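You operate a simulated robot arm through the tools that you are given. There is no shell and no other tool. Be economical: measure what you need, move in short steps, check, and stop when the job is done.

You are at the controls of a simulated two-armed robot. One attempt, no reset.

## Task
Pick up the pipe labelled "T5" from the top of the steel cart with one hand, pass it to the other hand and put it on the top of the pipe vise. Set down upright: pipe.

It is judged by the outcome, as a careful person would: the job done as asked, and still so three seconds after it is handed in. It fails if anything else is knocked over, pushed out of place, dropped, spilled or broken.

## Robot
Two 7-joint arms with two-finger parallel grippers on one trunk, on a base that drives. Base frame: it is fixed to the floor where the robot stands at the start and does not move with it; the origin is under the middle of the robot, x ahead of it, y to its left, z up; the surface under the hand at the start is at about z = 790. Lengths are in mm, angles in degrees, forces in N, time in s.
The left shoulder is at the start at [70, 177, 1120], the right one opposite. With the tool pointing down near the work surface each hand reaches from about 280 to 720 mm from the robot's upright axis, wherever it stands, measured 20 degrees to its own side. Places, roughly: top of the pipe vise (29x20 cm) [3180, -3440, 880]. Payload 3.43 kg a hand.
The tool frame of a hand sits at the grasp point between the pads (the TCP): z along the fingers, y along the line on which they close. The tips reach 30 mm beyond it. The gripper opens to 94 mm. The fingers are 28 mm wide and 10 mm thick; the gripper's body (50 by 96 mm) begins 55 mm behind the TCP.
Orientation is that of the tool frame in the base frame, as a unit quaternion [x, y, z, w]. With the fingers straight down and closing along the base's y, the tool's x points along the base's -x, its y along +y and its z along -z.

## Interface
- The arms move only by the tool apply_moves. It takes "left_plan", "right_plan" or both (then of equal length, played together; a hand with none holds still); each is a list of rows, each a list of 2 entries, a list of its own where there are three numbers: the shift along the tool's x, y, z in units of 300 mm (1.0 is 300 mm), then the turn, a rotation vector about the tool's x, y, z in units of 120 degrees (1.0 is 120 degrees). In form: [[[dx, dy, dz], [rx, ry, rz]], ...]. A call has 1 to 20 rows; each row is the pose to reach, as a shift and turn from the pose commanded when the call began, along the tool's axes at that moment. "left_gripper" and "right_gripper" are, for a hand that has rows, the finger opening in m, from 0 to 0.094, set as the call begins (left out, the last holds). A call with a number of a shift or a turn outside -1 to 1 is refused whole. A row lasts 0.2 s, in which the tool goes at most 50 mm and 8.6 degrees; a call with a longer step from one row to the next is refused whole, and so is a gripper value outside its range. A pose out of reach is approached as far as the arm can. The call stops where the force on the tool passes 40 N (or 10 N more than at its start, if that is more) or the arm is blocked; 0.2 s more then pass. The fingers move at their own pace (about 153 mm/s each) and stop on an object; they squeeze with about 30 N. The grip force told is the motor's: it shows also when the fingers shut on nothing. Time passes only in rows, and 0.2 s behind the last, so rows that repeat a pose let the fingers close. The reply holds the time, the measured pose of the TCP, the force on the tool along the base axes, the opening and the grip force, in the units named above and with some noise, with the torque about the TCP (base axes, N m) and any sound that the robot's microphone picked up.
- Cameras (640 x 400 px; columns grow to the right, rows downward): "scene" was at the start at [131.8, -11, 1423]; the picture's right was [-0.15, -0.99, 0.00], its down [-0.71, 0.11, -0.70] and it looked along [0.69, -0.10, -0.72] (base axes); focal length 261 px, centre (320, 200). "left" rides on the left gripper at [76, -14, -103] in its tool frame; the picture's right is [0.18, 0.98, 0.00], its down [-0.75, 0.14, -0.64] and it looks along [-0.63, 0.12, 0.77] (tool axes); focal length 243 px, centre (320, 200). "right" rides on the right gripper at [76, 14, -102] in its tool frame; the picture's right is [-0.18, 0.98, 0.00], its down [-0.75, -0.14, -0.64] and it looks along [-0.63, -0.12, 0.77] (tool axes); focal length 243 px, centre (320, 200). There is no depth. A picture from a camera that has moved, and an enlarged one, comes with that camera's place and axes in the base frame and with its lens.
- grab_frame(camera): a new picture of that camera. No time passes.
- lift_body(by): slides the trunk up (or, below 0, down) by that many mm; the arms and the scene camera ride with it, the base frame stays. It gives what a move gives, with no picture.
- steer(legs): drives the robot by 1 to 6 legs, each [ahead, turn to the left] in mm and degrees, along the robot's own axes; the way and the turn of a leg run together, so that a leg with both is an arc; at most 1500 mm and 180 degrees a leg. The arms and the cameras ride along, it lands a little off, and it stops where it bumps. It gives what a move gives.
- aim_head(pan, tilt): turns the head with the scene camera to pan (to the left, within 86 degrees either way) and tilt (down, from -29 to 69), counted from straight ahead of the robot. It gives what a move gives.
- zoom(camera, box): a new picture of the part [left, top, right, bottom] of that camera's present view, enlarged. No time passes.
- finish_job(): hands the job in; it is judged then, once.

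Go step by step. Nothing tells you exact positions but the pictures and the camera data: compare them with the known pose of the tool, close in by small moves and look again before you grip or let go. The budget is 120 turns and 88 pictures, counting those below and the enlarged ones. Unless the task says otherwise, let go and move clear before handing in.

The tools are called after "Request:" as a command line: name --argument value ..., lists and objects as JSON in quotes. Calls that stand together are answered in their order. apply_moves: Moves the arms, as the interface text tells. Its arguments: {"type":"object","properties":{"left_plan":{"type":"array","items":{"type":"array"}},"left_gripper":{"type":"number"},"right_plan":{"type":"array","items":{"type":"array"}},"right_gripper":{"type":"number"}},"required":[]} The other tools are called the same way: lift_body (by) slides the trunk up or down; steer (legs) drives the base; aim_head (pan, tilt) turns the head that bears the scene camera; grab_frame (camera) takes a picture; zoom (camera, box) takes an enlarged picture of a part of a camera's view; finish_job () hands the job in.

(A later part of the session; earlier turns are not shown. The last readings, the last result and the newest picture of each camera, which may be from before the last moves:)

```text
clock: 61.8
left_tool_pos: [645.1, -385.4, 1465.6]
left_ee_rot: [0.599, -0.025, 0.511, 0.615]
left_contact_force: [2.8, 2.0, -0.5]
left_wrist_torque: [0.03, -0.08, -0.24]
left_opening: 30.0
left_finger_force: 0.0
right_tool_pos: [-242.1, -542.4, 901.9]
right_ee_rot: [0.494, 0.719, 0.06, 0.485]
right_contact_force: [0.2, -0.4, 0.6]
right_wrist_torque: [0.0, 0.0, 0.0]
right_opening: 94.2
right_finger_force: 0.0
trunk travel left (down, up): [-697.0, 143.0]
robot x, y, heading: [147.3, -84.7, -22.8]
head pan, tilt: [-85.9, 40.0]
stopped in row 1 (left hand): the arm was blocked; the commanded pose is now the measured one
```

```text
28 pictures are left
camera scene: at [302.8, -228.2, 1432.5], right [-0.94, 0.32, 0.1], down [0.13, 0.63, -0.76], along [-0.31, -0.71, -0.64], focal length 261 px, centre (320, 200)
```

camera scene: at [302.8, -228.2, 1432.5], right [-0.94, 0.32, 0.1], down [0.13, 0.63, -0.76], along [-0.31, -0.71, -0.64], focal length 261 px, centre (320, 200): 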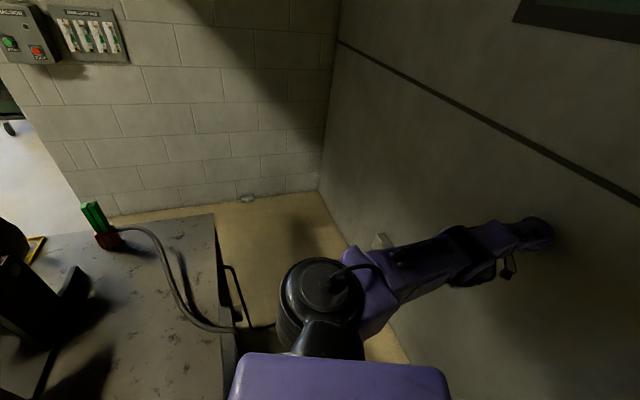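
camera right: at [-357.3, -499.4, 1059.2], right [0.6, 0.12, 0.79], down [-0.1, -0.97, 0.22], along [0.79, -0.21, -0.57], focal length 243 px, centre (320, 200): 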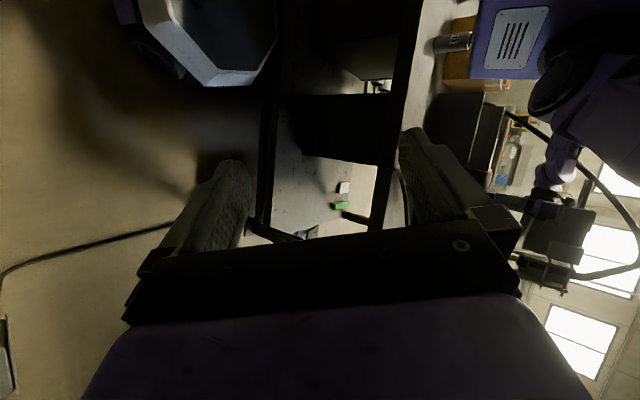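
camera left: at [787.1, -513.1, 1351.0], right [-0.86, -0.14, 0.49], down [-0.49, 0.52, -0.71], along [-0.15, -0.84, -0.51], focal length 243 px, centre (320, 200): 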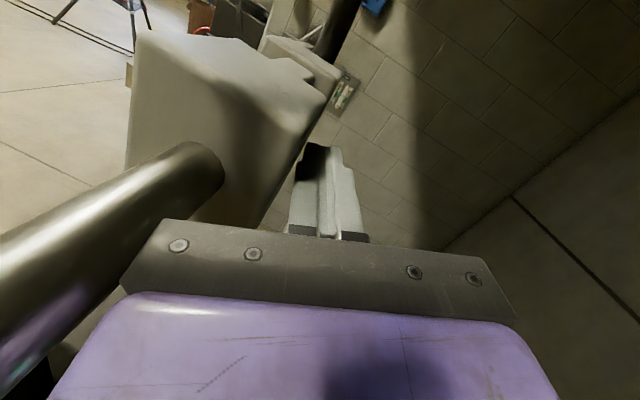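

This is working: the left hand is clear above the cart and the lean is decreasing. I'll continue.

Request:
apply_moves --left_plan '[[[0.012, 0.042, -0.134], [0, 0, 0]], [[0.024, 0.084, -0.268], [0, 0, 0]], [[0.024, 0.084, -0.268], [0, 0, 0]]]' --right_plan '[[[-0.102, 0.001, 0.125], [0, 0, 0]], [[-0.204, 0.002, 0.25], [0, 0, 0]], [[-0.306, 0.003, 0.375], [0, 0, 0]]]'

Request:
apply_moves --right_plan '[[[-0.102, 0.001, 0.125], [0, 0, 0]], [[-0.204, 0.002, 0.25], [0, 0, 0]], [[-0.306, 0.003, 0.375], [0, 0, 0]]]'

Request:
apply_moves --right_plan '[[[-0.102, 0.001, 0.125], [0, 0, 0]], [[-0.204, 0.002, 0.25], [0, 0, 0]], [[-0.306, 0.003, 0.375], [0, 0, 0]]]'

Request:
grab_frame --camera "scene"

```text
clock: 62.1
left_tool_pos: [569.9, -348.5, 1437.9]
left_ee_rot: [0.629, -0.012, 0.49, 0.603]
left_contact_force: [-0.9, 0.0, -1.1]
left_wrist_torque: [-0.06, 0.0, 0.1]
left_opening: 30.2
left_finger_force: 0.0
right_tool_pos: [-238.9, -554.9, 882.3]
right_ee_rot: [0.462, 0.709, 0.037, 0.532]
right_contact_force: [1.0, 0.3, -0.2]
right_wrist_torque: [0.01, 0.05, -0.03]
right_opening: 94.1
right_finger_force: 0.1
trunk travel left (down, up): [-697.0, 143.0]
robot x, y, heading: [148.8, -89.5, -22.7]
head pan, tilt: [-85.9, 40.0]
stopped in row 1 (left hand): the arm was blocked; the commanded pose is now the measured one
```

```text
clock: 62.4
left_tool_pos: [503.2, -313.2, 1412.6]
left_ee_rot: [0.648, -0.009, 0.484, 0.589]
left_contact_force: [2.8, 0.4, 0.1]
left_wrist_torque: [0.05, -0.02, -0.16]
left_opening: 30.0
left_finger_force: 0.0
right_tool_pos: [-233.1, -564.8, 862.4]
right_ee_rot: [0.421, 0.696, 0.015, 0.581]
right_contact_force: [0.1, -0.1, 1.1]
right_wrist_torque: [0.02, 0.04, 0.03]
right_opening: 93.9
right_finger_force: 0.1
trunk travel left (down, up): [-697.0, 143.0]
robot x, y, heading: [150.1, -90.6, -22.2]
head pan, tilt: [-85.9, 40.0]
stopped in row 1 (left hand): the arm was blocked; the commanded pose is now the measured one
```

```text
clock: 62.8
left_tool_pos: [464.4, -290.2, 1400.9]
left_ee_rot: [0.655, -0.002, 0.488, 0.577]
left_contact_force: [-0.8, -0.9, 0.9]
left_wrist_torque: [0.06, 0.0, 0.05]
left_opening: 30.0
left_finger_force: 0.1
right_tool_pos: [-228.7, -570.5, 854.7]
right_ee_rot: [0.387, 0.689, -0.005, 0.614]
right_contact_force: [0.1, 0.0, 0.2]
right_wrist_torque: [0.02, 0.03, -0.03]
right_opening: 93.9
right_finger_force: 0.1
trunk travel left (down, up): [-697.0, 143.0]
robot x, y, heading: [146.7, -87.3, -21.4]
head pan, tilt: [-85.9, 40.0]
stopped in row 1 (left hand): the arm was blocked; the commanded pose is now the measured one
```

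```text
27 pictures are left
camera scene: at [241.1, -199.8, 1433.9], right [-0.93, 0.35, 0.05], down [0.17, 0.58, -0.8], along [-0.31, -0.73, -0.6], focal length 261 px, centre (320, 200)
```

scene: 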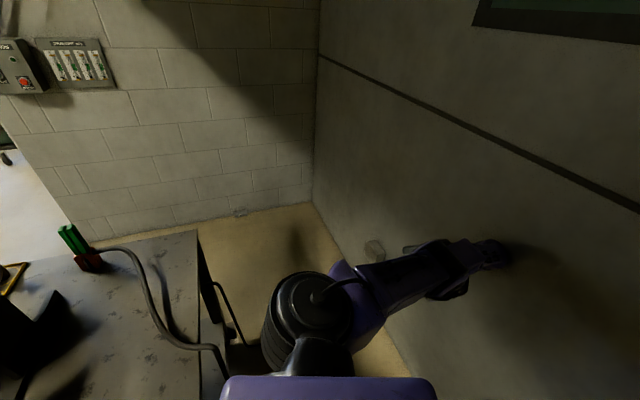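

Request:
apply_moves --right_plan '[[[-0.028, 0.025, 0.144], [0, 0, 0]], [[-0.056, 0.05, 0.288], [0, 0, 0]], [[-0.084, 0.075, 0.432], [0, 0, 0]], [[-0.112, 0.1, 0.576], [0, 0, 0]]]'

Request:
apply_moves --right_plan '[[[-0.028, 0.025, 0.144], [0, 0, 0]], [[-0.056, 0.05, 0.288], [0, 0, 0]], [[-0.084, 0.075, 0.432], [0, 0, 0]], [[-0.112, 0.1, 0.576], [0, 0, 0]]]'

Request:
grab_frame --camera "scene"

```text
clock: 63.1
left_tool_pos: [453.7, -277.1, 1396.4]
left_ee_rot: [0.657, 0.013, 0.505, 0.559]
left_contact_force: [-0.4, -0.3, 0.8]
left_wrist_torque: [0.01, 0.05, 0.02]
left_opening: 30.1
left_finger_force: 0.0
right_tool_pos: [-221.7, -556.6, 837.4]
right_ee_rot: [0.364, 0.686, 0.007, 0.629]
right_contact_force: [1.8, 2.3, -0.8]
right_wrist_torque: [-0.03, -0.06, -0.12]
right_opening: 94.1
right_finger_force: 0.0
trunk travel left (down, up): [-697.0, 143.0]
robot x, y, heading: [150.8, -86.4, -20.9]
head pan, tilt: [-85.9, 40.0]
stopped in row 1 (right hand): the arm was blocked; the commanded pose is now the measured one
```

```text
clock: 63.5
left_tool_pos: [454.9, -269.3, 1391.7]
left_ee_rot: [0.662, 0.033, 0.519, 0.54]
left_contact_force: [-0.7, 0.8, 0.1]
left_wrist_torque: [0.01, 0.03, 0.02]
left_opening: 30.0
left_finger_force: 0.0
right_tool_pos: [-220.0, -546.8, 827.1]
right_ee_rot: [0.363, 0.684, 0.014, 0.633]
right_contact_force: [0.8, 0.3, -0.7]
right_wrist_torque: [-0.03, -0.02, -0.06]
right_opening: 94.1
right_finger_force: 0.0
trunk travel left (down, up): [-697.0, 143.0]
robot x, y, heading: [151.2, -90.8, -20.2]
head pan, tilt: [-85.9, 40.0]
stopped in row 1 (right hand): the arm was blocked; the commanded pose is now the measured one
```

```text
26 pictures are left
camera scene: at [219.0, -194.6, 1432.8], right [-0.94, 0.33, 0.03], down [0.18, 0.59, -0.79], along [-0.28, -0.74, -0.61], focal length 261 px, centre (320, 200)
```

scene: 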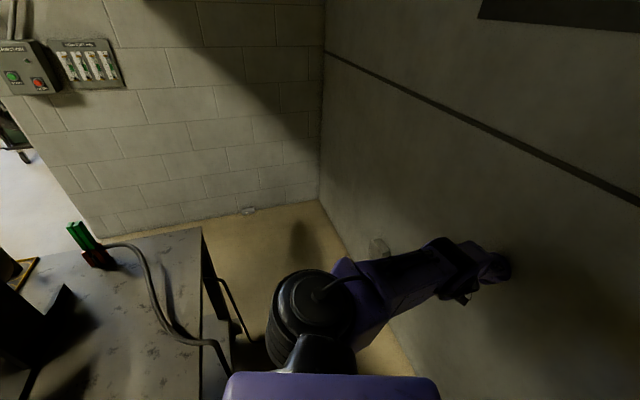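

The robot is nearly upright and the left hand is high and clear. Turning left should now swing the right arm off the wall.

Request:
steer --legs '[[0, 20]]'

Request:
grab_frame --camera "scene"

```text
clock: 64.2
left_tool_pos: [446.1, -253.1, 1389.4]
left_ee_rot: [0.665, 0.048, 0.529, 0.525]
left_contact_force: [0.3, 0.7, 0.5]
left_wrist_torque: [-0.01, 0.01, 0.01]
left_opening: 29.8
left_finger_force: 0.0
right_tool_pos: [-219.5, -536.9, 820.5]
right_ee_rot: [0.362, 0.684, 0.011, 0.633]
right_contact_force: [0.3, 0.7, 0.2]
right_wrist_torque: [-0.05, 0.0, 0.0]
right_opening: 94.0
right_finger_force: 0.1
trunk travel left (down, up): [-697.0, 143.0]
robot x, y, heading: [153.2, -93.2, -19.6]
head pan, tilt: [-85.9, 40.0]
stopped in leg 1: the robot was blocked; the commanded pose is now the measured one
```

```text
25 pictures are left
camera scene: at [205.4, -187.4, 1430.4], right [-0.95, 0.3, 0.02], down [0.17, 0.6, -0.78], along [-0.25, -0.74, -0.62], focal length 261 px, centre (320, 200)
```

scene: 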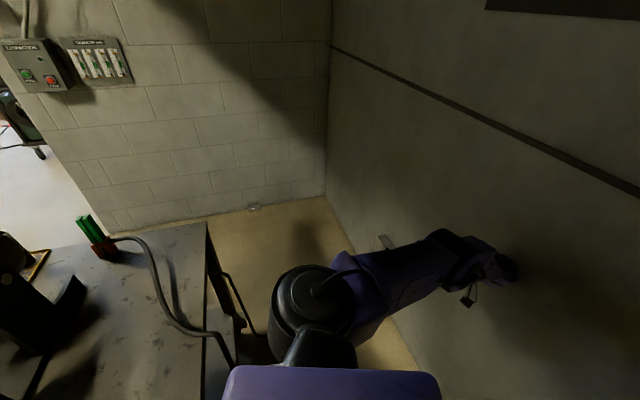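

Request:
apply_moves --right_plan '[[[-0.043, -0.017, 0.147], [0, 0, 0]], [[-0.086, -0.034, 0.294], [0, 0, 0]], [[-0.129, -0.051, 0.441], [0, 0, 0]], [[-0.172, -0.068, 0.588], [0, 0, 0]]]'

Request:
apply_moves --right_plan '[[[-0.043, -0.017, 0.147], [0, 0, 0]], [[-0.086, -0.034, 0.294], [0, 0, 0]], [[-0.129, -0.051, 0.441], [0, 0, 0]], [[-0.172, -0.068, 0.588], [0, 0, 0]]]'

Request:
apply_moves --right_plan '[[[-0.043, -0.017, 0.147], [0, 0, 0]], [[-0.086, -0.034, 0.294], [0, 0, 0]], [[-0.129, -0.051, 0.441], [0, 0, 0]], [[-0.172, -0.068, 0.588], [0, 0, 0]]]'

Request:
grab_frame --camera "scene"

```text
clock: 65.2
left_tool_pos: [413.8, -261.7, 1395.6]
left_ee_rot: [0.656, 0.033, 0.534, 0.533]
left_contact_force: [0.7, -1.3, -0.4]
left_wrist_torque: [0.01, 0.04, 0.02]
left_opening: 30.1
left_finger_force: 0.1
right_tool_pos: [-98.1, -657.3, 814.6]
right_ee_rot: [0.362, 0.677, 0.019, 0.641]
right_contact_force: [0.8, 0.2, -0.4]
right_wrist_torque: [-0.03, 0.0, 0.01]
right_opening: 94.0
right_finger_force: 0.1
trunk travel left (down, up): [-697.0, 143.0]
robot x, y, heading: [152.2, -89.4, -19.7]
head pan, tilt: [-85.9, 40.0]
```

```text
clock: 66.2
left_tool_pos: [417.2, -259.6, 1396.3]
left_ee_rot: [0.656, 0.033, 0.533, 0.533]
left_contact_force: [-0.4, -0.4, 0.3]
left_wrist_torque: [0.0, -0.02, 0.0]
left_opening: 30.1
left_finger_force: 0.0
right_tool_pos: [44.5, -774.9, 816.1]
right_ee_rot: [0.362, 0.677, 0.016, 0.64]
right_contact_force: [0.1, -0.3, 0.8]
right_wrist_torque: [0.0, -0.04, 0.02]
right_opening: 94.0
right_finger_force: 0.1
trunk travel left (down, up): [-697.0, 143.0]
robot x, y, heading: [151.0, -89.0, -19.7]
head pan, tilt: [-85.9, 40.0]
```

```text
clock: 67.2
left_tool_pos: [417.0, -259.9, 1395.1]
left_ee_rot: [0.656, 0.033, 0.534, 0.532]
left_contact_force: [0.4, 0.4, 0.5]
left_wrist_torque: [0.01, 0.02, 0.0]
left_opening: 30.0
left_finger_force: 0.0
right_tool_pos: [186.5, -895.1, 820.7]
right_ee_rot: [0.363, 0.677, 0.018, 0.64]
right_contact_force: [0.2, -0.4, -0.5]
right_wrist_torque: [0.0, -0.03, 0.01]
right_opening: 93.9
right_finger_force: 0.0
trunk travel left (down, up): [-697.0, 143.0]
robot x, y, heading: [156.8, -92.9, -19.6]
head pan, tilt: [-85.9, 40.0]
```

```text
24 pictures are left
camera scene: at [178.8, -190.4, 1430.8], right [-0.96, 0.3, 0.0], down [0.18, 0.59, -0.78], along [-0.23, -0.75, -0.62], focal length 261 px, centre (320, 200)
```

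scene: 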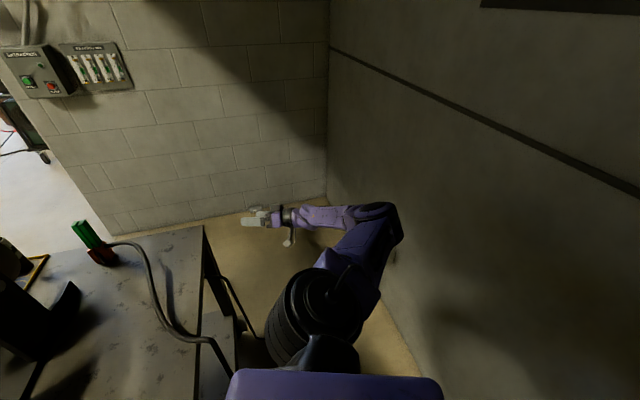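

The robot is free, upright and mobile, and the cart and its contents are unmoved. I'll back away from the cart. Then I'll reach the right arm along the passage so its elbow stays narrow while turning.

Request:
steer --legs '[[-130, 0]]'

Request:
aim_head --pan 20 --tilt 50

Request:
grab_frame --camera "scene"

```text
clock: 68.5
left_tool_pos: [293.2, -213.5, 1394.3]
left_ee_rot: [0.655, 0.033, 0.533, 0.534]
left_contact_force: [0.7, -0.4, -0.6]
left_wrist_torque: [0.03, 0.01, 0.01]
left_opening: 30.3
left_finger_force: 0.1
right_tool_pos: [62.8, -849.7, 822.6]
right_ee_rot: [0.362, 0.677, 0.017, 0.641]
right_contact_force: [0.7, 0.3, -0.9]
right_wrist_torque: [0.03, 0.01, 0.0]
right_opening: 94.1
right_finger_force: 0.1
trunk travel left (down, up): [-697.0, 143.0]
robot x, y, heading: [30.4, -43.5, -19.6]
head pan, tilt: [-85.9, 40.0]
```

```text
clock: 70.3
left_tool_pos: [302.0, -213.3, 1393.6]
left_ee_rot: [0.658, 0.039, 0.533, 0.53]
left_contact_force: [0.3, -0.4, 0.7]
left_wrist_torque: [-0.01, 0.01, -0.01]
left_opening: 30.0
left_finger_force: 0.0
right_tool_pos: [62.2, -849.2, 822.1]
right_ee_rot: [0.362, 0.676, 0.017, 0.641]
right_contact_force: [-0.4, -1.0, -0.3]
right_wrist_torque: [-0.02, -0.01, 0.0]
right_opening: 93.9
right_finger_force: 0.1
trunk travel left (down, up): [-697.0, 143.0]
robot x, y, heading: [34.4, -46.9, -19.5]
head pan, tilt: [20.0, 50.0]
```

```text
23 pictures are left
camera scene: at [72.7, -150.7, 1437.4], right [-1.0, 0.08, 0.0], down [0.05, 0.56, -0.83], along [-0.07, -0.83, -0.56], focal length 261 px, centre (320, 200)
```

scene: 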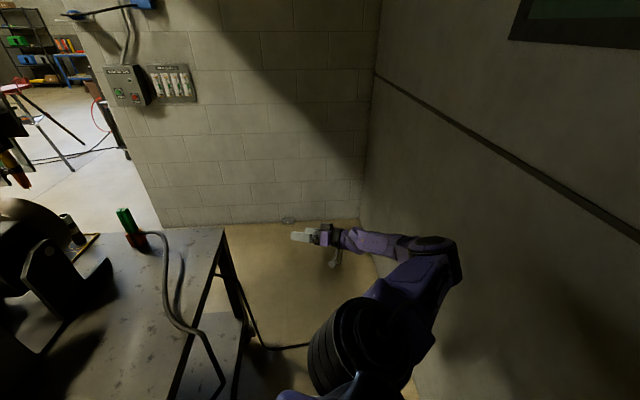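

The head is bumping against the left hand, so I'll move the left hand forward and down a bit. I'll also extend the right hand along the passage.

Request:
apply_moves --left_plan '[[[-0.015, -0.108, 0.077], [0, 0, 0]], [[-0.03, -0.216, 0.155], [0, 0, 0]], [[-0.046, -0.324, 0.232], [0, 0, 0]], [[-0.061, -0.432, 0.31], [0, 0, 0]], [[-0.076, -0.54, 0.387], [0, 0, 0]]]' --right_plan '[[[-0.113, -0.039, 0.031], [0, 0, 0]], [[-0.225, -0.077, 0.063], [0, 0, 0]], [[-0.338, -0.116, 0.094], [0, 0, 0]], [[-0.45, -0.154, 0.126], [0, 0, 0]], [[-0.563, -0.193, 0.157], [0, 0, 0]]]'

Request:
aim_head --pan -50 --tilt 50

Request:
grab_frame --camera "scene"

```text
clock: 71.5
left_tool_pos: [456.3, -234.3, 1276.8]
left_ee_rot: [0.656, 0.034, 0.533, 0.533]
left_contact_force: [0.5, -0.4, -0.8]
left_wrist_torque: [0.0, 0.0, -0.04]
left_opening: 30.0
left_finger_force: 0.0
right_tool_pos: [63.6, -975.9, 915.8]
right_ee_rot: [0.362, 0.678, 0.015, 0.64]
right_contact_force: [1.2, -0.2, 0.7]
right_wrist_torque: [0.01, 0.05, -0.01]
right_opening: 94.0
right_finger_force: 0.1
right hand out of reach, approached as far as the arm can: row 5
trunk travel left (down, up): [-697.0, 143.0]
robot x, y, heading: [28.8, -49.3, -19.7]
head pan, tilt: [20.0, 50.0]
```

```text
clock: 72.9
left_tool_pos: [453.7, -235.2, 1277.3]
left_ee_rot: [0.656, 0.035, 0.534, 0.533]
left_contact_force: [0.5, -0.6, -0.4]
left_wrist_torque: [-0.02, -0.01, 0.01]
left_opening: 30.0
left_finger_force: 0.0
right_tool_pos: [62.4, -976.0, 914.0]
right_ee_rot: [0.364, 0.676, 0.016, 0.641]
right_contact_force: [0.6, -0.4, 0.3]
right_wrist_torque: [0.03, 0.0, 0.02]
right_opening: 94.0
right_finger_force: 0.0
trunk travel left (down, up): [-697.0, 143.0]
robot x, y, heading: [33.4, -46.9, -19.7]
head pan, tilt: [-50.0, 50.0]
```

```text
22 pictures are left
camera scene: at [106.9, -134.8, 1414.1], right [-0.94, -0.35, 0.0], down [-0.27, 0.72, -0.64], along [0.22, -0.6, -0.77], focal length 261 px, centre (320, 200)
```

scene: 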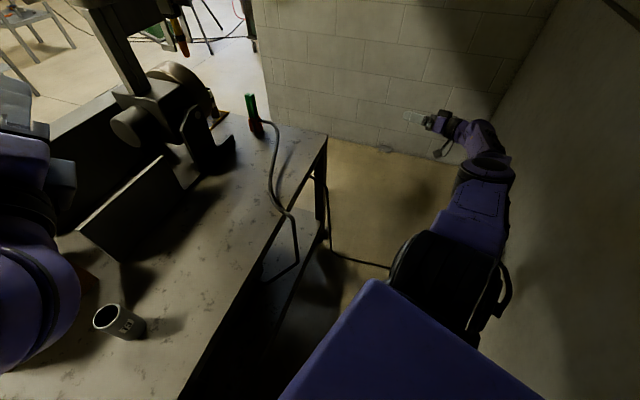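

Request:
apply_moves --right_plan '[[[0.015, 0.101, 0.096], [0, 0, 0]], [[0.029, 0.203, 0.192], [0, 0, 0]], [[0.044, 0.304, 0.288], [0, 0, 0]], [[0.058, 0.406, 0.384], [0, 0, 0]], [[0.073, 0.507, 0.48], [0, 0, 0]], [[0.073, 0.507, 0.48], [0, 0, 0]]]'

Request:
steer --legs '[[0, -18]]'

Request:
grab_frame --camera "scene"

```text
clock: 74.3
left_tool_pos: [453.0, -236.1, 1277.7]
left_ee_rot: [0.656, 0.034, 0.534, 0.533]
left_contact_force: [0.5, -0.1, -0.7]
left_wrist_torque: [0.0, 0.0, -0.03]
left_opening: 30.0
left_finger_force: 0.1
right_tool_pos: [261.2, -917.8, 944.7]
right_ee_rot: [0.362, 0.676, 0.016, 0.642]
right_contact_force: [-0.5, 0.1, -0.9]
right_wrist_torque: [-0.01, -0.02, 0.03]
right_opening: 94.1
right_finger_force: 0.1
trunk travel left (down, up): [-697.0, 143.0]
robot x, y, heading: [31.7, -45.8, -19.5]
head pan, tilt: [-50.0, 50.0]
```

```text
clock: 75.7
left_tool_pos: [375.8, -356.0, 1278.3]
left_ee_rot: [0.653, -0.068, 0.444, 0.609]
left_contact_force: [-0.3, -0.4, -0.2]
left_wrist_torque: [0.01, 0.01, -0.05]
left_opening: 29.9
left_finger_force: 0.1
right_tool_pos: [-17.1, -944.6, 943.8]
right_ee_rot: [0.464, 0.611, -0.083, 0.636]
right_contact_force: [-1.7, -0.3, -0.8]
right_wrist_torque: [0.0, -0.02, 0.0]
right_opening: 94.1
right_finger_force: 0.1
trunk travel left (down, up): [-697.0, 143.0]
robot x, y, heading: [33.2, -47.7, -37.4]
head pan, tilt: [-50.0, 50.0]
```

```text
21 pictures are left
camera scene: at [76.1, -152.6, 1414.2], right [-1.0, -0.04, 0.0], down [-0.03, 0.77, -0.64], along [0.03, -0.64, -0.77], focal length 261 px, centre (320, 200)
```

scene: 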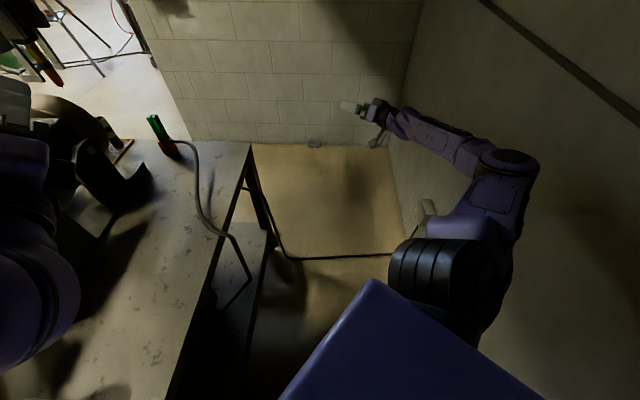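

The elbow has about 90 mm to the wall, so I'll swing the hand further forward before turning more.

Request:
apply_moves --right_plan '[[[0.029, 0.105, 0.08], [0, 0, 0]], [[0.058, 0.21, 0.159], [0, 0, 0]], [[0.087, 0.315, 0.239], [0, 0, 0]], [[0.116, 0.42, 0.319], [0, 0, 0]], [[0.145, 0.525, 0.398], [0, 0, 0]], [[0.174, 0.63, 0.478], [0, 0, 0]], [[0.203, 0.735, 0.558], [0, 0, 0]], [[0.232, 0.84, 0.637], [0, 0, 0]], [[0.232, 0.84, 0.637], [0, 0, 0]]]'

Request:
grab_frame --camera "scene"

```text
clock: 77.7
left_tool_pos: [376.4, -355.9, 1278.0]
left_ee_rot: [0.653, -0.069, 0.445, 0.609]
left_contact_force: [-0.6, -0.7, -0.8]
left_wrist_torque: [0.01, -0.02, 0.0]
left_opening: 29.9
left_finger_force: 0.0
right_tool_pos: [160.5, -872.1, 976.7]
right_ee_rot: [0.462, 0.612, -0.083, 0.636]
right_contact_force: [-0.1, 0.1, -0.4]
right_wrist_torque: [0.0, -0.03, 0.04]
right_opening: 93.9
right_finger_force: 0.0
right hand out of reach, approached as far as the arm can: row 3, 4, 5, 6, 7, 8, 9
trunk travel left (down, up): [-697.0, 143.0]
robot x, y, heading: [34.0, -45.4, -37.5]
head pan, tilt: [-50.0, 50.0]
```

```text
20 pictures are left
camera scene: at [76.0, -152.8, 1414.1], right [-1.0, -0.04, 0.0], down [-0.03, 0.77, -0.64], along [0.03, -0.64, -0.77], focal length 261 px, centre (320, 200)
```

scene: 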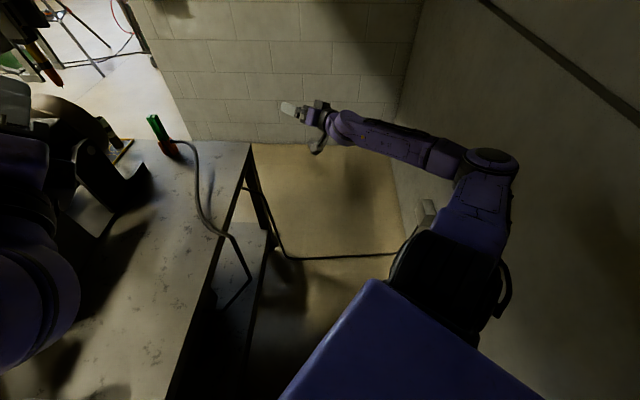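

Request:
apply_moves --right_plan '[[[0.02, 0.122, 0.012], [0, 0, 0]], [[0.04, 0.244, 0.025], [0, 0, 0]], [[0.061, 0.366, 0.037], [0, 0, 0]], [[0.081, 0.488, 0.05], [0, 0, 0]], [[0.101, 0.61, 0.062], [0, 0, 0]], [[0.121, 0.732, 0.075], [0, 0, 0]], [[0.142, 0.855, 0.088], [0, 0, 0]], [[0.162, 0.977, 0.1], [0, 0, 0]], [[0.162, 0.977, 0.1], [0, 0, 0]]]'

Request:
grab_frame --camera "scene"

```text
clock: 79.7
left_tool_pos: [375.5, -356.3, 1277.5]
left_ee_rot: [0.653, -0.069, 0.445, 0.609]
left_contact_force: [-0.3, -0.4, -0.1]
left_wrist_torque: [-0.01, -0.03, 0.01]
left_opening: 29.9
left_finger_force: 0.1
right_tool_pos: [388.6, -708.5, 1069.8]
right_ee_rot: [0.463, 0.612, -0.083, 0.636]
right_contact_force: [-0.8, -0.3, 0.7]
right_wrist_torque: [0.01, 0.0, -0.01]
right_opening: 94.2
right_finger_force: 0.0
right hand out of reach, approached as far as the arm can: row 1
trunk travel left (down, up): [-697.0, 143.0]
robot x, y, heading: [31.0, -47.5, -37.6]
head pan, tilt: [-50.0, 50.0]
```

```text
19 pictures are left
camera scene: at [75.0, -153.7, 1414.1], right [-1.0, -0.04, 0.0], down [-0.03, 0.77, -0.64], along [0.03, -0.64, -0.77], focal length 261 px, centre (320, 200)
```

scene: 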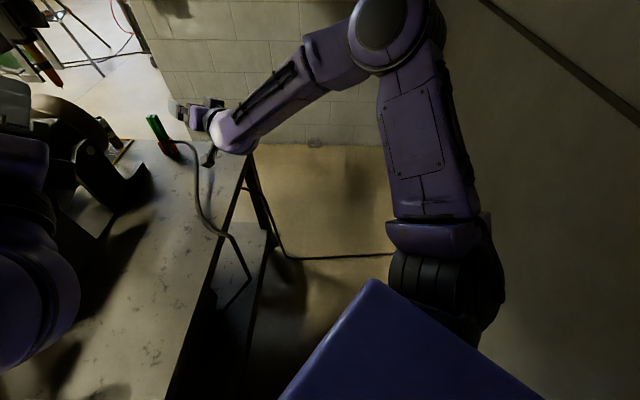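

The right elbow is now up and forward, well off the wall. I'll shift the base slightly toward the cart, then continue the turn in stages.

Request:
steer --legs '[[65, 0], [0, -25]]'

Request:
aim_head --pan -45 --tilt 40

Request:
grab_frame --camera "scene"

```text
clock: 82.0
left_tool_pos: [264.6, -512.7, 1278.7]
left_ee_rot: [0.623, -0.209, 0.302, 0.691]
left_contact_force: [-0.9, -0.6, 0.2]
left_wrist_torque: [0.0, 0.0, -0.01]
left_opening: 30.0
left_finger_force: 0.0
right_tool_pos: [127.8, -837.0, 1069.6]
right_ee_rot: [0.585, 0.497, -0.219, 0.603]
right_contact_force: [0.7, 0.6, 0.4]
right_wrist_torque: [-0.04, -0.01, -0.02]
right_opening: 94.0
right_finger_force: 0.0
trunk travel left (down, up): [-697.0, 143.0]
robot x, y, heading: [85.4, -86.4, -63.0]
head pan, tilt: [-50.0, 50.0]
```

```text
clock: 82.7
left_tool_pos: [262.7, -512.8, 1278.2]
left_ee_rot: [0.623, -0.209, 0.301, 0.691]
left_contact_force: [-0.1, -0.7, -0.7]
left_wrist_torque: [-0.03, 0.02, 0.01]
left_opening: 29.8
left_finger_force: 0.0
right_tool_pos: [126.5, -837.1, 1070.2]
right_ee_rot: [0.586, 0.496, -0.22, 0.602]
right_contact_force: [-0.5, 0.6, 0.6]
right_wrist_torque: [0.03, 0.01, 0.05]
right_opening: 94.0
right_finger_force: 0.0
trunk travel left (down, up): [-697.0, 143.0]
robot x, y, heading: [82.1, -89.0, -62.6]
head pan, tilt: [-45.0, 40.0]
```

```text
18 pictures are left
camera scene: at [81.4, -210.5, 1428.3], right [-0.95, 0.3, 0.0], down [0.2, 0.61, -0.77], along [-0.23, -0.73, -0.64], focal length 261 px, centre (320, 200)
```

scene: 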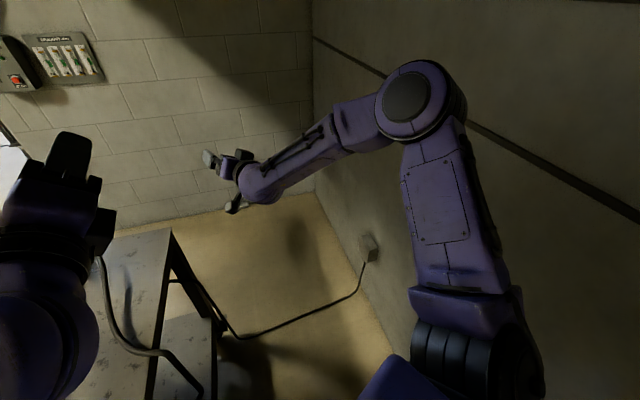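

Good clearance now. I'll complete the turn to face along the passage and drive through over the floor cord, well short of the end wall.

Request:
steer --legs '[[0, -27], [500, 0]]'

Request:
grab_frame --camera "scene"

```text
clock: 87.0
left_tool_pos: [61.3, -1046.6, 1277.0]
left_ee_rot: [0.557, -0.346, 0.134, 0.742]
left_contact_force: [-0.4, 0.2, -1.3]
left_wrist_torque: [-0.03, 0.01, 0.02]
left_opening: 29.9
left_finger_force: 0.0
right_tool_pos: [-207.4, -1276.3, 1070.9]
right_ee_rot: [0.683, 0.349, -0.353, 0.536]
right_contact_force: [0.8, 0.1, 0.6]
right_wrist_torque: [-0.03, -0.02, -0.01]
right_opening: 93.8
right_finger_force: 0.1
trunk travel left (down, up): [-697.0, 143.0]
robot x, y, heading: [88.6, -584.5, -89.2]
head pan, tilt: [-45.0, 40.0]
```

```text
17 pictures are left
camera scene: at [31.9, -693.8, 1428.4], right [-0.72, 0.7, 0.0], down [0.45, 0.46, -0.77], along [-0.53, -0.55, -0.64], focal length 261 px, centre (320, 200)
```

scene: 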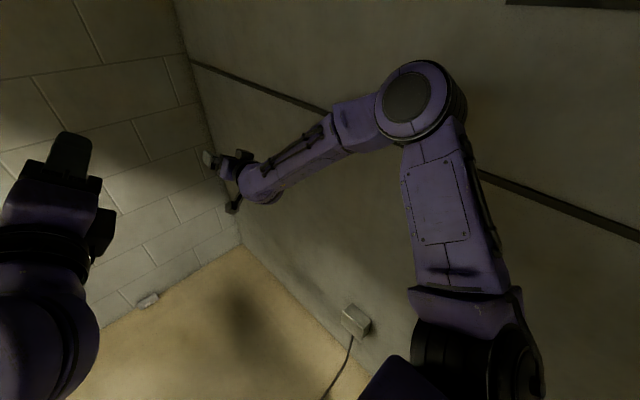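

I'm through the cord area with good clearance, and the pipe lies by the end wall near (210, -1945). I'll drive closer and look at it.

Request:
steer --legs '[[430, 0]]'

Request:
aim_head --pan 0 --tilt 45

Request:
grab_frame --camera "scene"

```text
clock: 89.5
left_tool_pos: [94.4, -1391.8, 1286.3]
left_ee_rot: [0.552, -0.335, 0.132, 0.752]
left_contact_force: [-0.5, 0.0, 0.5]
left_wrist_torque: [0.01, -0.06, 0.03]
left_opening: 29.9
left_finger_force: 0.1
right_tool_pos: [-177.6, -1626.5, 1087.5]
right_ee_rot: [0.674, 0.353, -0.362, 0.539]
right_contact_force: [1.1, -0.1, 0.0]
right_wrist_torque: [0.07, 0.01, -0.04]
right_opening: 94.1
right_finger_force: 0.1
trunk travel left (down, up): [-697.0, 143.0]
robot x, y, heading: [76.6, -954.6, -80.9]
head pan, tilt: [-45.0, 40.0]
stopped in leg 1: the robot was blocked; the commanded pose is now the measured one
```

```text
clock: 90.6
left_tool_pos: [85.1, -1404.2, 1281.1]
left_ee_rot: [0.555, -0.338, 0.132, 0.748]
left_contact_force: [0.9, -0.4, -0.3]
left_wrist_torque: [0.02, 0.01, -0.01]
left_opening: 30.0
left_finger_force: 0.1
right_tool_pos: [-185.0, -1636.3, 1079.4]
right_ee_rot: [0.677, 0.353, -0.358, 0.537]
right_contact_force: [-0.3, 0.4, -1.1]
right_wrist_torque: [0.0, -0.03, -0.02]
right_opening: 94.1
right_finger_force: 0.1
trunk travel left (down, up): [-697.0, 143.0]
robot x, y, heading: [70.9, -958.3, -81.2]
head pan, tilt: [0.0, 45.0]
```

```text
16 pictures are left
camera scene: at [97.3, -1083.7, 1421.2], right [-0.99, -0.15, 0.0], down [-0.11, 0.7, -0.71], along [0.11, -0.7, -0.71], focal length 261 px, centre (320, 200)
```

scene: 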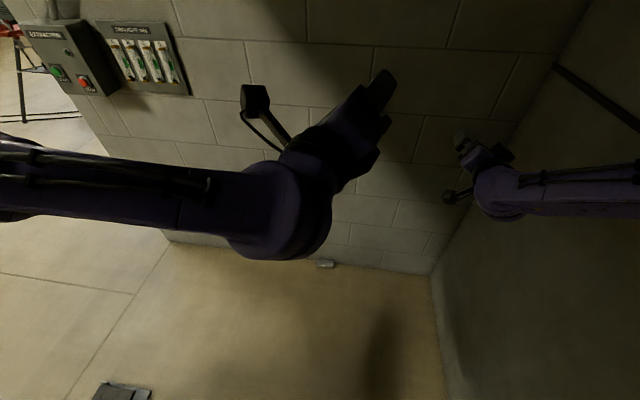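

The drive was blocked at y=-955, probably by the cord or the cart corner on my left. I'll back off slightly, realign a bit to the right and try again.

Request:
steer --legs '[[-60, 0], [0, -14], [200, 0]]'

Request:
aim_head --pan 60 --tilt 55

Request:
grab_frame --camera "scene"

```text
clock: 93.6
left_tool_pos: [-49.6, -1535.7, 1280.7]
left_ee_rot: [0.511, -0.403, 0.04, 0.759]
left_contact_force: [0.9, -0.6, -0.4]
left_wrist_torque: [0.0, 0.0, 0.0]
left_opening: 30.2
left_finger_force: 0.1
right_tool_pos: [-367.1, -1695.3, 1075.7]
right_ee_rot: [0.716, 0.269, -0.42, 0.488]
right_contact_force: [9.5, -1.0, -7.6]
right_wrist_torque: [0.02, -0.64, 0.1]
right_opening: 91.7
right_finger_force: 0.0
trunk travel left (down, up): [-697.0, 143.0]
robot x, y, heading: [50.6, -1091.8, -95.0]
head pan, tilt: [0.0, 45.0]
```

```text
clock: 94.9
left_tool_pos: [-50.0, -1534.1, 1281.1]
left_ee_rot: [0.511, -0.403, 0.04, 0.758]
left_contact_force: [0.6, 0.1, -1.0]
left_wrist_torque: [0.0, -0.01, 0.01]
left_opening: 29.9
left_finger_force: 0.1
right_tool_pos: [-367.7, -1694.9, 1077.2]
right_ee_rot: [0.716, 0.269, -0.42, 0.489]
right_contact_force: [6.7, -1.9, -3.1]
right_wrist_torque: [0.0, -0.3, 0.09]
right_opening: 91.4
right_finger_force: 0.0
trunk travel left (down, up): [-697.0, 143.0]
robot x, y, heading: [42.8, -1094.2, -95.1]
head pan, tilt: [60.0, 55.0]
```

```text
15 pictures are left
camera scene: at [106.0, -1186.2, 1407.5], right [-0.58, -0.82, 0.0], down [-0.67, 0.47, -0.57], along [0.47, -0.33, -0.82], focal length 261 px, centre (320, 200)
```

scene: 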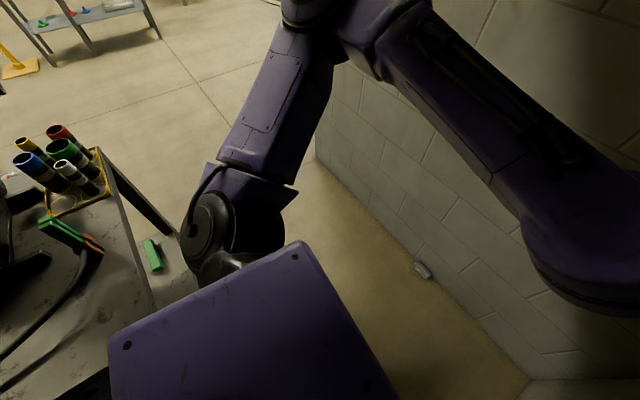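

I'm past the cart in the open area, and the pipe lies along the end wall near (200, -1940). I'll move to the middle of this space so I can rearrange the arms safely.

Request:
steer --legs '[[0, 15], [120, 0], [0, 55], [330, 0]]'

Request:
aim_head --pan -45 --tilt 40

Request:
grab_frame --camera "scene"

```text
clock: 97.7
left_tool_pos: [135.9, -1657.3, 1281.0]
left_ee_rot: [0.577, -0.301, 0.18, 0.738]
left_contact_force: [0.2, 0.2, -0.1]
left_wrist_torque: [-0.03, -0.02, -0.01]
left_opening: 30.0
left_finger_force: 0.0
right_tool_pos: [-104.9, -1920.2, 1077.9]
right_ee_rot: [0.656, 0.391, -0.323, 0.559]
right_contact_force: [-0.4, 0.3, -0.1]
right_wrist_torque: [0.0, 0.01, 0.0]
right_opening: 94.0
right_finger_force: 0.1
trunk travel left (down, up): [-697.0, 143.0]
robot x, y, heading: [69.8, -1213.4, -73.9]
head pan, tilt: [60.0, 55.0]
stopped in leg 3: the force on the tool passed its limit at 65 N (the readings are from after the stop); the commanded pose is now the measured one
```

```text
clock: 99.5
left_tool_pos: [136.5, -1658.1, 1281.2]
left_ee_rot: [0.577, -0.302, 0.179, 0.737]
left_contact_force: [0.0, -0.3, -0.4]
left_wrist_torque: [0.0, 0.0, 0.02]
left_opening: 29.9
left_finger_force: 0.1
right_tool_pos: [-105.4, -1922.2, 1078.0]
right_ee_rot: [0.657, 0.39, -0.322, 0.559]
right_contact_force: [0.7, 0.4, 0.8]
right_wrist_torque: [0.01, 0.0, -0.02]
right_opening: 94.0
right_finger_force: 0.0
trunk travel left (down, up): [-697.0, 143.0]
robot x, y, heading: [66.0, -1211.9, -74.1]
head pan, tilt: [-45.0, 40.0]
```

```text
14 pictures are left
camera scene: at [43.0, -1333.9, 1428.3], right [-0.87, 0.49, 0.0], down [0.31, 0.56, -0.77], along [-0.37, -0.67, -0.64], focal length 261 px, centre (320, 200)
```

scene: 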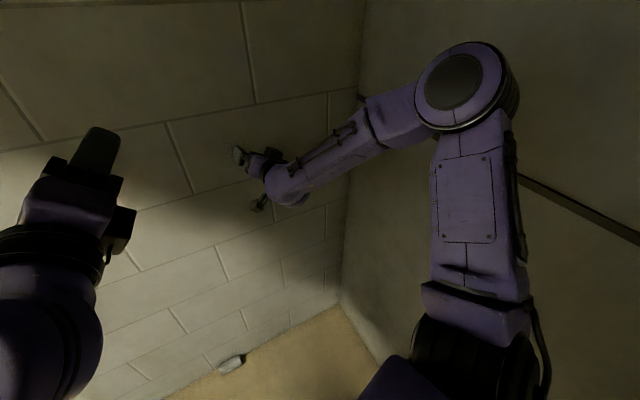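

The right fingertip only touched the end wall and the robot is still upright. I'll back up, turn left in the clear and retract the right hand there.

Request:
steer --legs '[[-150, 0], [0, 40]]'

```text
clock: 102.8
left_tool_pos: [366.6, -1364.5, 1279.6]
left_ee_rot: [0.646, -0.085, 0.422, 0.631]
left_contact_force: [-0.2, -0.4, -0.5]
left_wrist_torque: [-0.01, -0.02, 0.0]
left_opening: 30.0
left_finger_force: 0.0
right_tool_pos: [352.0, -1721.8, 1078.0]
right_ee_rot: [0.482, 0.593, -0.111, 0.636]
right_contact_force: [-1.0, 0.9, -0.1]
right_wrist_torque: [-0.01, 0.01, -0.02]
right_opening: 94.0
right_finger_force: 0.2
trunk travel left (down, up): [-697.0, 143.0]
robot x, y, heading: [27.8, -1063.6, -34.1]
head pan, tilt: [-45.0, 40.0]
```

Request:
apply_moves --right_plan '[[[0.038, 0.004, -0.044], [0.0077, 0.0617, -0.0277]], [[0.077, 0.009, -0.089], [0.0155, 0.1235, -0.0555]], [[0.115, 0.013, -0.133], [0.0232, 0.1852, -0.0832]], [[0.154, 0.017, -0.177], [0.0309, 0.2469, -0.1109]], [[0.192, 0.021, -0.221], [0.0386, 0.3086, -0.1386]], [[0.231, 0.026, -0.266], [0.0464, 0.3704, -0.1664]], [[0.269, 0.03, -0.31], [0.0541, 0.4321, -0.1941]], [[0.308, 0.034, -0.354], [0.0618, 0.4938, -0.2218]], [[0.346, 0.038, -0.398], [0.0695, 0.5555, -0.2495]], [[0.385, 0.043, -0.443], [0.0773, 0.6173, -0.2773]], [[0.423, 0.047, -0.487], [0.085, 0.679, -0.305]], [[0.423, 0.047, -0.487], [0.085, 0.679, -0.305]]]' --right_gripper 0.094

```text
clock: 105.4
left_tool_pos: [365.6, -1365.2, 1280.8]
left_ee_rot: [0.645, -0.086, 0.422, 0.631]
left_contact_force: [-0.3, 0.7, -0.5]
left_wrist_torque: [0.03, -0.03, -0.02]
left_opening: 29.9
left_finger_force: 0.1
right_tool_pos: [302.0, -1549.1, 999.7]
right_ee_rot: [0.293, 0.956, 0.0, -0.001]
right_contact_force: [0.5, -0.1, -0.7]
right_wrist_torque: [-0.02, -0.02, -0.01]
right_opening: 94.0
right_finger_force: 0.1
trunk travel left (down, up): [-697.0, 143.0]
robot x, y, heading: [26.2, -1064.6, -33.9]
head pan, tilt: [-45.0, 40.0]
```

Right hand is in a normal fingers-down pose. Now the same for the left.

Request:
apply_moves --left_plan '[[[0.019, -0.042, -0.017], [0.041, 0.034, -0.045]], [[0.037, -0.084, -0.035], [0.082, 0.068, -0.09]], [[0.056, -0.126, -0.052], [0.123, 0.101, -0.135]], [[0.074, -0.168, -0.07], [0.164, 0.135, -0.18]], [[0.093, -0.21, -0.087], [0.206, 0.169, -0.225]], [[0.111, -0.252, -0.104], [0.247, 0.203, -0.269]], [[0.13, -0.294, -0.122], [0.288, 0.236, -0.314]], [[0.148, -0.336, -0.139], [0.329, 0.27, -0.359]], [[0.167, -0.378, -0.157], [0.37, 0.304, -0.404]], [[0.185, -0.42, -0.174], [0.411, 0.338, -0.449]], [[0.204, -0.462, -0.191], [0.452, 0.371, -0.494]], [[0.222, -0.504, -0.209], [0.493, 0.405, -0.539]], [[0.241, -0.546, -0.226], [0.534, 0.439, -0.584]], [[0.259, -0.588, -0.244], [0.575, 0.473, -0.629]], [[0.278, -0.63, -0.261], [0.617, 0.506, -0.674]], [[0.296, -0.672, -0.278], [0.658, 0.54, -0.718]], [[0.315, -0.714, -0.296], [0.699, 0.574, -0.763]], [[0.333, -0.756, -0.313], [0.74, 0.608, -0.808]], [[0.352, -0.798, -0.331], [0.781, 0.641, -0.853]], [[0.37, -0.84, -0.348], [0.822, 0.675, -0.898]]]' --left_gripper 0.094

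Request:
aim_head --pan 0 --tilt 45

Request:
grab_frame --camera "scene"

```text
clock: 109.6
left_tool_pos: [553.8, -1177.6, 1149.3]
left_ee_rot: [0.294, 0.956, 0.004, 0.002]
left_contact_force: [-0.1, -0.1, -0.1]
left_wrist_torque: [0.02, -0.01, 0.0]
left_opening: 94.0
left_finger_force: 0.0
right_tool_pos: [303.8, -1549.2, 1000.9]
right_ee_rot: [0.293, 0.956, -0.001, -0.001]
right_contact_force: [0.0, -0.6, -0.2]
right_wrist_torque: [-0.01, 0.03, -0.03]
right_opening: 94.1
right_finger_force: 0.0
trunk travel left (down, up): [-697.0, 143.0]
robot x, y, heading: [30.1, -1068.0, -34.0]
head pan, tilt: [-45.0, 40.0]
```

```text
clock: 110.7
left_tool_pos: [552.9, -1177.7, 1149.9]
left_ee_rot: [0.295, 0.955, 0.004, 0.004]
left_contact_force: [0.0, -0.7, -0.8]
left_wrist_torque: [0.0, -0.02, -0.02]
left_opening: 94.1
left_finger_force: 0.0
right_tool_pos: [301.5, -1549.3, 1000.6]
right_ee_rot: [0.294, 0.956, 0.0, 0.0]
right_contact_force: [0.0, -0.6, 0.7]
right_wrist_torque: [-0.03, -0.03, 0.02]
right_opening: 93.7
right_finger_force: 0.0
trunk travel left (down, up): [-697.0, 143.0]
robot x, y, heading: [27.3, -1069.6, -34.1]
head pan, tilt: [0.0, 45.0]
```

```text
13 pictures are left
camera scene: at [138.6, -1139.7, 1421.1], right [-0.56, -0.83, 0.0], down [-0.59, 0.4, -0.71], along [0.59, -0.4, -0.71], focal length 261 px, centre (320, 200)
```

scene: 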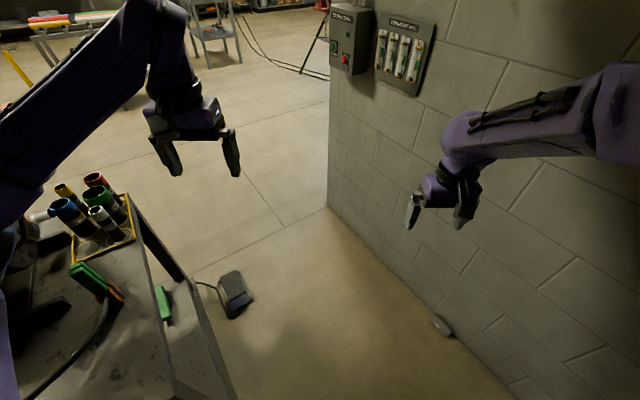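

Both arms are in normal poses. The pipe lies against the wall near (199, -1927), and I note a foot pedal on the floor near (962, -1117) to avoid. I'll drive to a stance facing the pipe.

Request:
steer --legs '[[0, -9.5], [360, 0], [0, -46.5]]'

Request:
aim_head --pan -10 --tilt 60

Request:
grab_frame --camera "scene"

```text
clock: 115.8
left_tool_pos: [492.2, -1808.0, 1150.7]
left_ee_rot: [0.707, 0.708, 0.002, 0.006]
left_contact_force: [0.4, -0.5, 0.2]
left_wrist_torque: [-0.04, -0.01, -0.02]
left_opening: 94.2
left_finger_force: 0.1
right_tool_pos: [43.2, -1811.1, 1000.3]
right_ee_rot: [0.706, 0.709, 0.001, 0.001]
right_contact_force: [-0.1, 0.1, -0.1]
right_wrist_torque: [0.01, 0.0, -0.03]
right_opening: 94.1
right_finger_force: 0.0
trunk travel left (down, up): [-697.0, 143.0]
robot x, y, heading: [290.3, -1313.5, -89.6]
head pan, tilt: [0.0, 45.0]
```

```text
clock: 116.6
left_tool_pos: [491.5, -1809.3, 1150.6]
left_ee_rot: [0.707, 0.707, 0.002, 0.005]
left_contact_force: [1.0, -0.2, -0.5]
left_wrist_torque: [0.02, 0.01, 0.03]
left_opening: 94.2
left_finger_force: 0.1
right_tool_pos: [42.7, -1811.7, 1000.3]
right_ee_rot: [0.705, 0.709, 0.0, 0.0]
right_contact_force: [0.4, -0.2, 0.0]
right_wrist_torque: [0.02, -0.01, -0.01]
right_opening: 93.7
right_finger_force: 0.1
trunk travel left (down, up): [-697.0, 143.0]
robot x, y, heading: [287.9, -1315.7, -89.5]
head pan, tilt: [-10.0, 60.0]
```

```text
12 pictures are left
camera scene: at [278.1, -1427.2, 1401.6], right [-0.99, 0.17, 0.0], down [0.14, 0.85, -0.5], along [-0.08, -0.49, -0.87], focal length 261 px, centre (320, 200)
```

scene: 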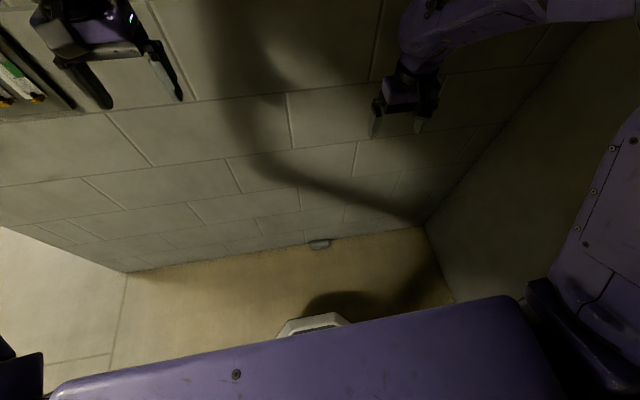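

The pipe is at about (195, -1927), parallel to and touching the wall. I'll lower the trunk to work at floor level.

Request:
lift_body --by -640

```text
refused: -640 is not a number from -400 to 400
```

Request:
lift_body --by -400

Request:
lift_body --by -240

```text
clock: 120.4
left_tool_pos: [491.5, -1807.4, 750.3]
left_ee_rot: [0.707, 0.707, 0.002, 0.005]
left_contact_force: [0.4, -0.8, -0.7]
left_wrist_torque: [0.03, 0.03, 0.0]
left_opening: 93.8
left_finger_force: 0.0
right_tool_pos: [42.3, -1810.6, 600.9]
right_ee_rot: [0.707, 0.708, 0.0, 0.0]
right_contact_force: [-0.7, -0.3, 0.2]
right_wrist_torque: [0.03, 0.0, 0.02]
right_opening: 94.2
right_finger_force: 0.1
trunk travel left (down, up): [-297.0, 543.0]
robot x, y, heading: [287.7, -1315.7, -89.6]
head pan, tilt: [-10.0, 60.0]
```

```text
clock: 122.9
left_tool_pos: [490.9, -1808.5, 509.7]
left_ee_rot: [0.707, 0.707, 0.002, 0.006]
left_contact_force: [0.3, -0.1, -0.8]
left_wrist_torque: [0.02, -0.01, 0.04]
left_opening: 94.2
left_finger_force: 0.0
right_tool_pos: [43.6, -1810.8, 359.9]
right_ee_rot: [0.706, 0.709, 0.0, 0.0]
right_contact_force: [1.1, 0.4, 0.0]
right_wrist_torque: [-0.01, 0.03, 0.01]
right_opening: 94.1
right_finger_force: 0.0
trunk travel left (down, up): [-57.0, 783.0]
robot x, y, heading: [290.5, -1313.9, -89.6]
head pan, tilt: [-10.0, 60.0]
```

Request:
apply_moves --right_plan '[[[-0.038, 0.072, 0.1], [0, 0, 0]], [[-0.075, 0.145, 0.2], [0, 0, 0]], [[-0.113, 0.217, 0.3], [0, 0, 0]], [[-0.15, 0.29, 0.4], [0, 0, 0]], [[-0.188, 0.362, 0.5], [0, 0, 0]], [[-0.225, 0.435, 0.6], [0, 0, 0]], [[-0.263, 0.507, 0.7], [0, 0, 0]], [[-0.263, 0.507, 0.7], [0, 0, 0]]]'

Request:
grab_frame --camera "right"

```text
clock: 124.7
left_tool_pos: [492.2, -1808.2, 510.0]
left_ee_rot: [0.708, 0.706, 0.001, 0.006]
left_contact_force: [0.4, -0.2, -0.5]
left_wrist_torque: [0.02, -0.01, 0.0]
left_opening: 94.2
left_finger_force: 0.1
right_tool_pos: [195.7, -1889.4, 150.2]
right_ee_rot: [0.706, 0.708, 0.0, 0.0]
right_contact_force: [0.2, 0.3, 0.1]
right_wrist_torque: [0.04, 0.03, 0.01]
right_opening: 93.9
right_finger_force: 0.2
trunk travel left (down, up): [-57.0, 783.0]
robot x, y, heading: [286.5, -1313.0, -89.6]
head pan, tilt: [-10.0, 60.0]
```

```text
11 pictures are left
camera right: at [209.0, -1814.4, 252.8], right [0.98, -0.18, 0.0], down [-0.14, -0.75, 0.64], along [-0.12, -0.63, -0.77], focal length 243 px, centre (320, 200)
```

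right: 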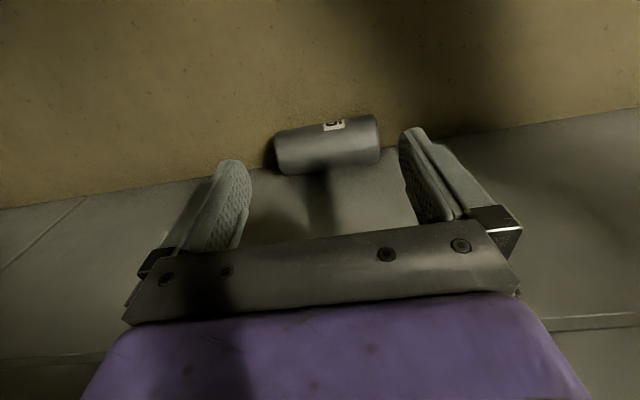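

The pipe has only a 7 mm gap to the wall. I'll roll it away by pressing lightly on its top with closed fingertips and drawing back.

Request:
apply_moves --right_plan '[[[0, 0, 0], [0, 0, 0]], [[0, 0, 0], [0, 0, 0]], [[-0.06, 0, 0.07], [0, 0, 0]], [[-0.12, 0, 0.15], [0, 0, 0]], [[-0.12, 0, 0.21], [0, 0, 0]], [[-0.12, 0, 0.23], [0, 0, 0]], [[-0.12, 0, 0.243], [0, 0, 0]], [[-0.09, 0, 0.243], [0, 0, 0]], [[-0.05, 0, 0.243], [0, 0, 0]], [[-0.01, 0, 0.243], [0, 0, 0]], [[0.03, 0, 0.243], [0, 0, 0]], [[0.06, 0, 0.243], [0, 0, 0]], [[0.06, 0, 0.2], [0, 0, 0]], [[0.06, 0, 0.1], [0, 0, 0]], [[0.06, 0, 0], [0, 0, 0]]]' --right_gripper 0.0

Request:
grab_frame --camera "right"

```text
clock: 125.8
left_tool_pos: [491.1, -1793.4, 523.7]
left_ee_rot: [0.707, 0.707, -0.008, 0.013]
left_contact_force: [0.5, -0.8, -0.9]
left_wrist_torque: [0.08, -0.01, -0.02]
left_opening: 93.9
left_finger_force: 0.0
right_tool_pos: [195.6, -1912.6, 121.8]
right_ee_rot: [0.705, 0.709, -0.005, 0.007]
right_contact_force: [-0.6, -0.6, 0.7]
right_wrist_torque: [0.07, -0.03, -0.03]
right_opening: 0.0
right_finger_force: 29.2
trunk travel left (down, up): [-57.0, 783.0]
robot x, y, heading: [287.3, -1303.7, -90.5]
head pan, tilt: [-10.0, 60.0]
stopped in row 5 (right hand): the force on the tool passed its limit at 80 N (the readings are from after the stop); the commanded pose is now the measured one
```

```text
10 pictures are left
camera right: at [209.1, -1834.8, 222.7], right [0.98, -0.18, 0.0], down [-0.14, -0.74, 0.66], along [-0.11, -0.65, -0.75], focal length 243 px, centre (320, 200)
```

right: 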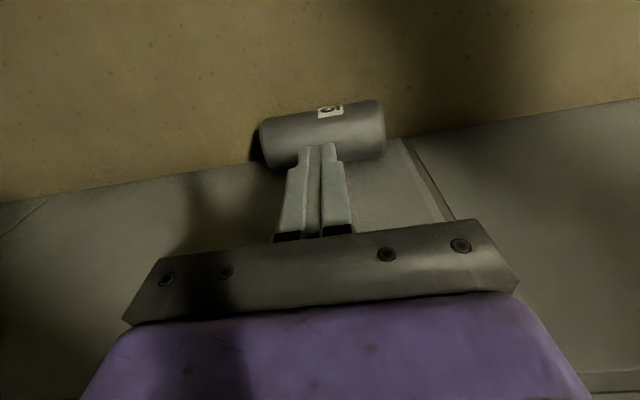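

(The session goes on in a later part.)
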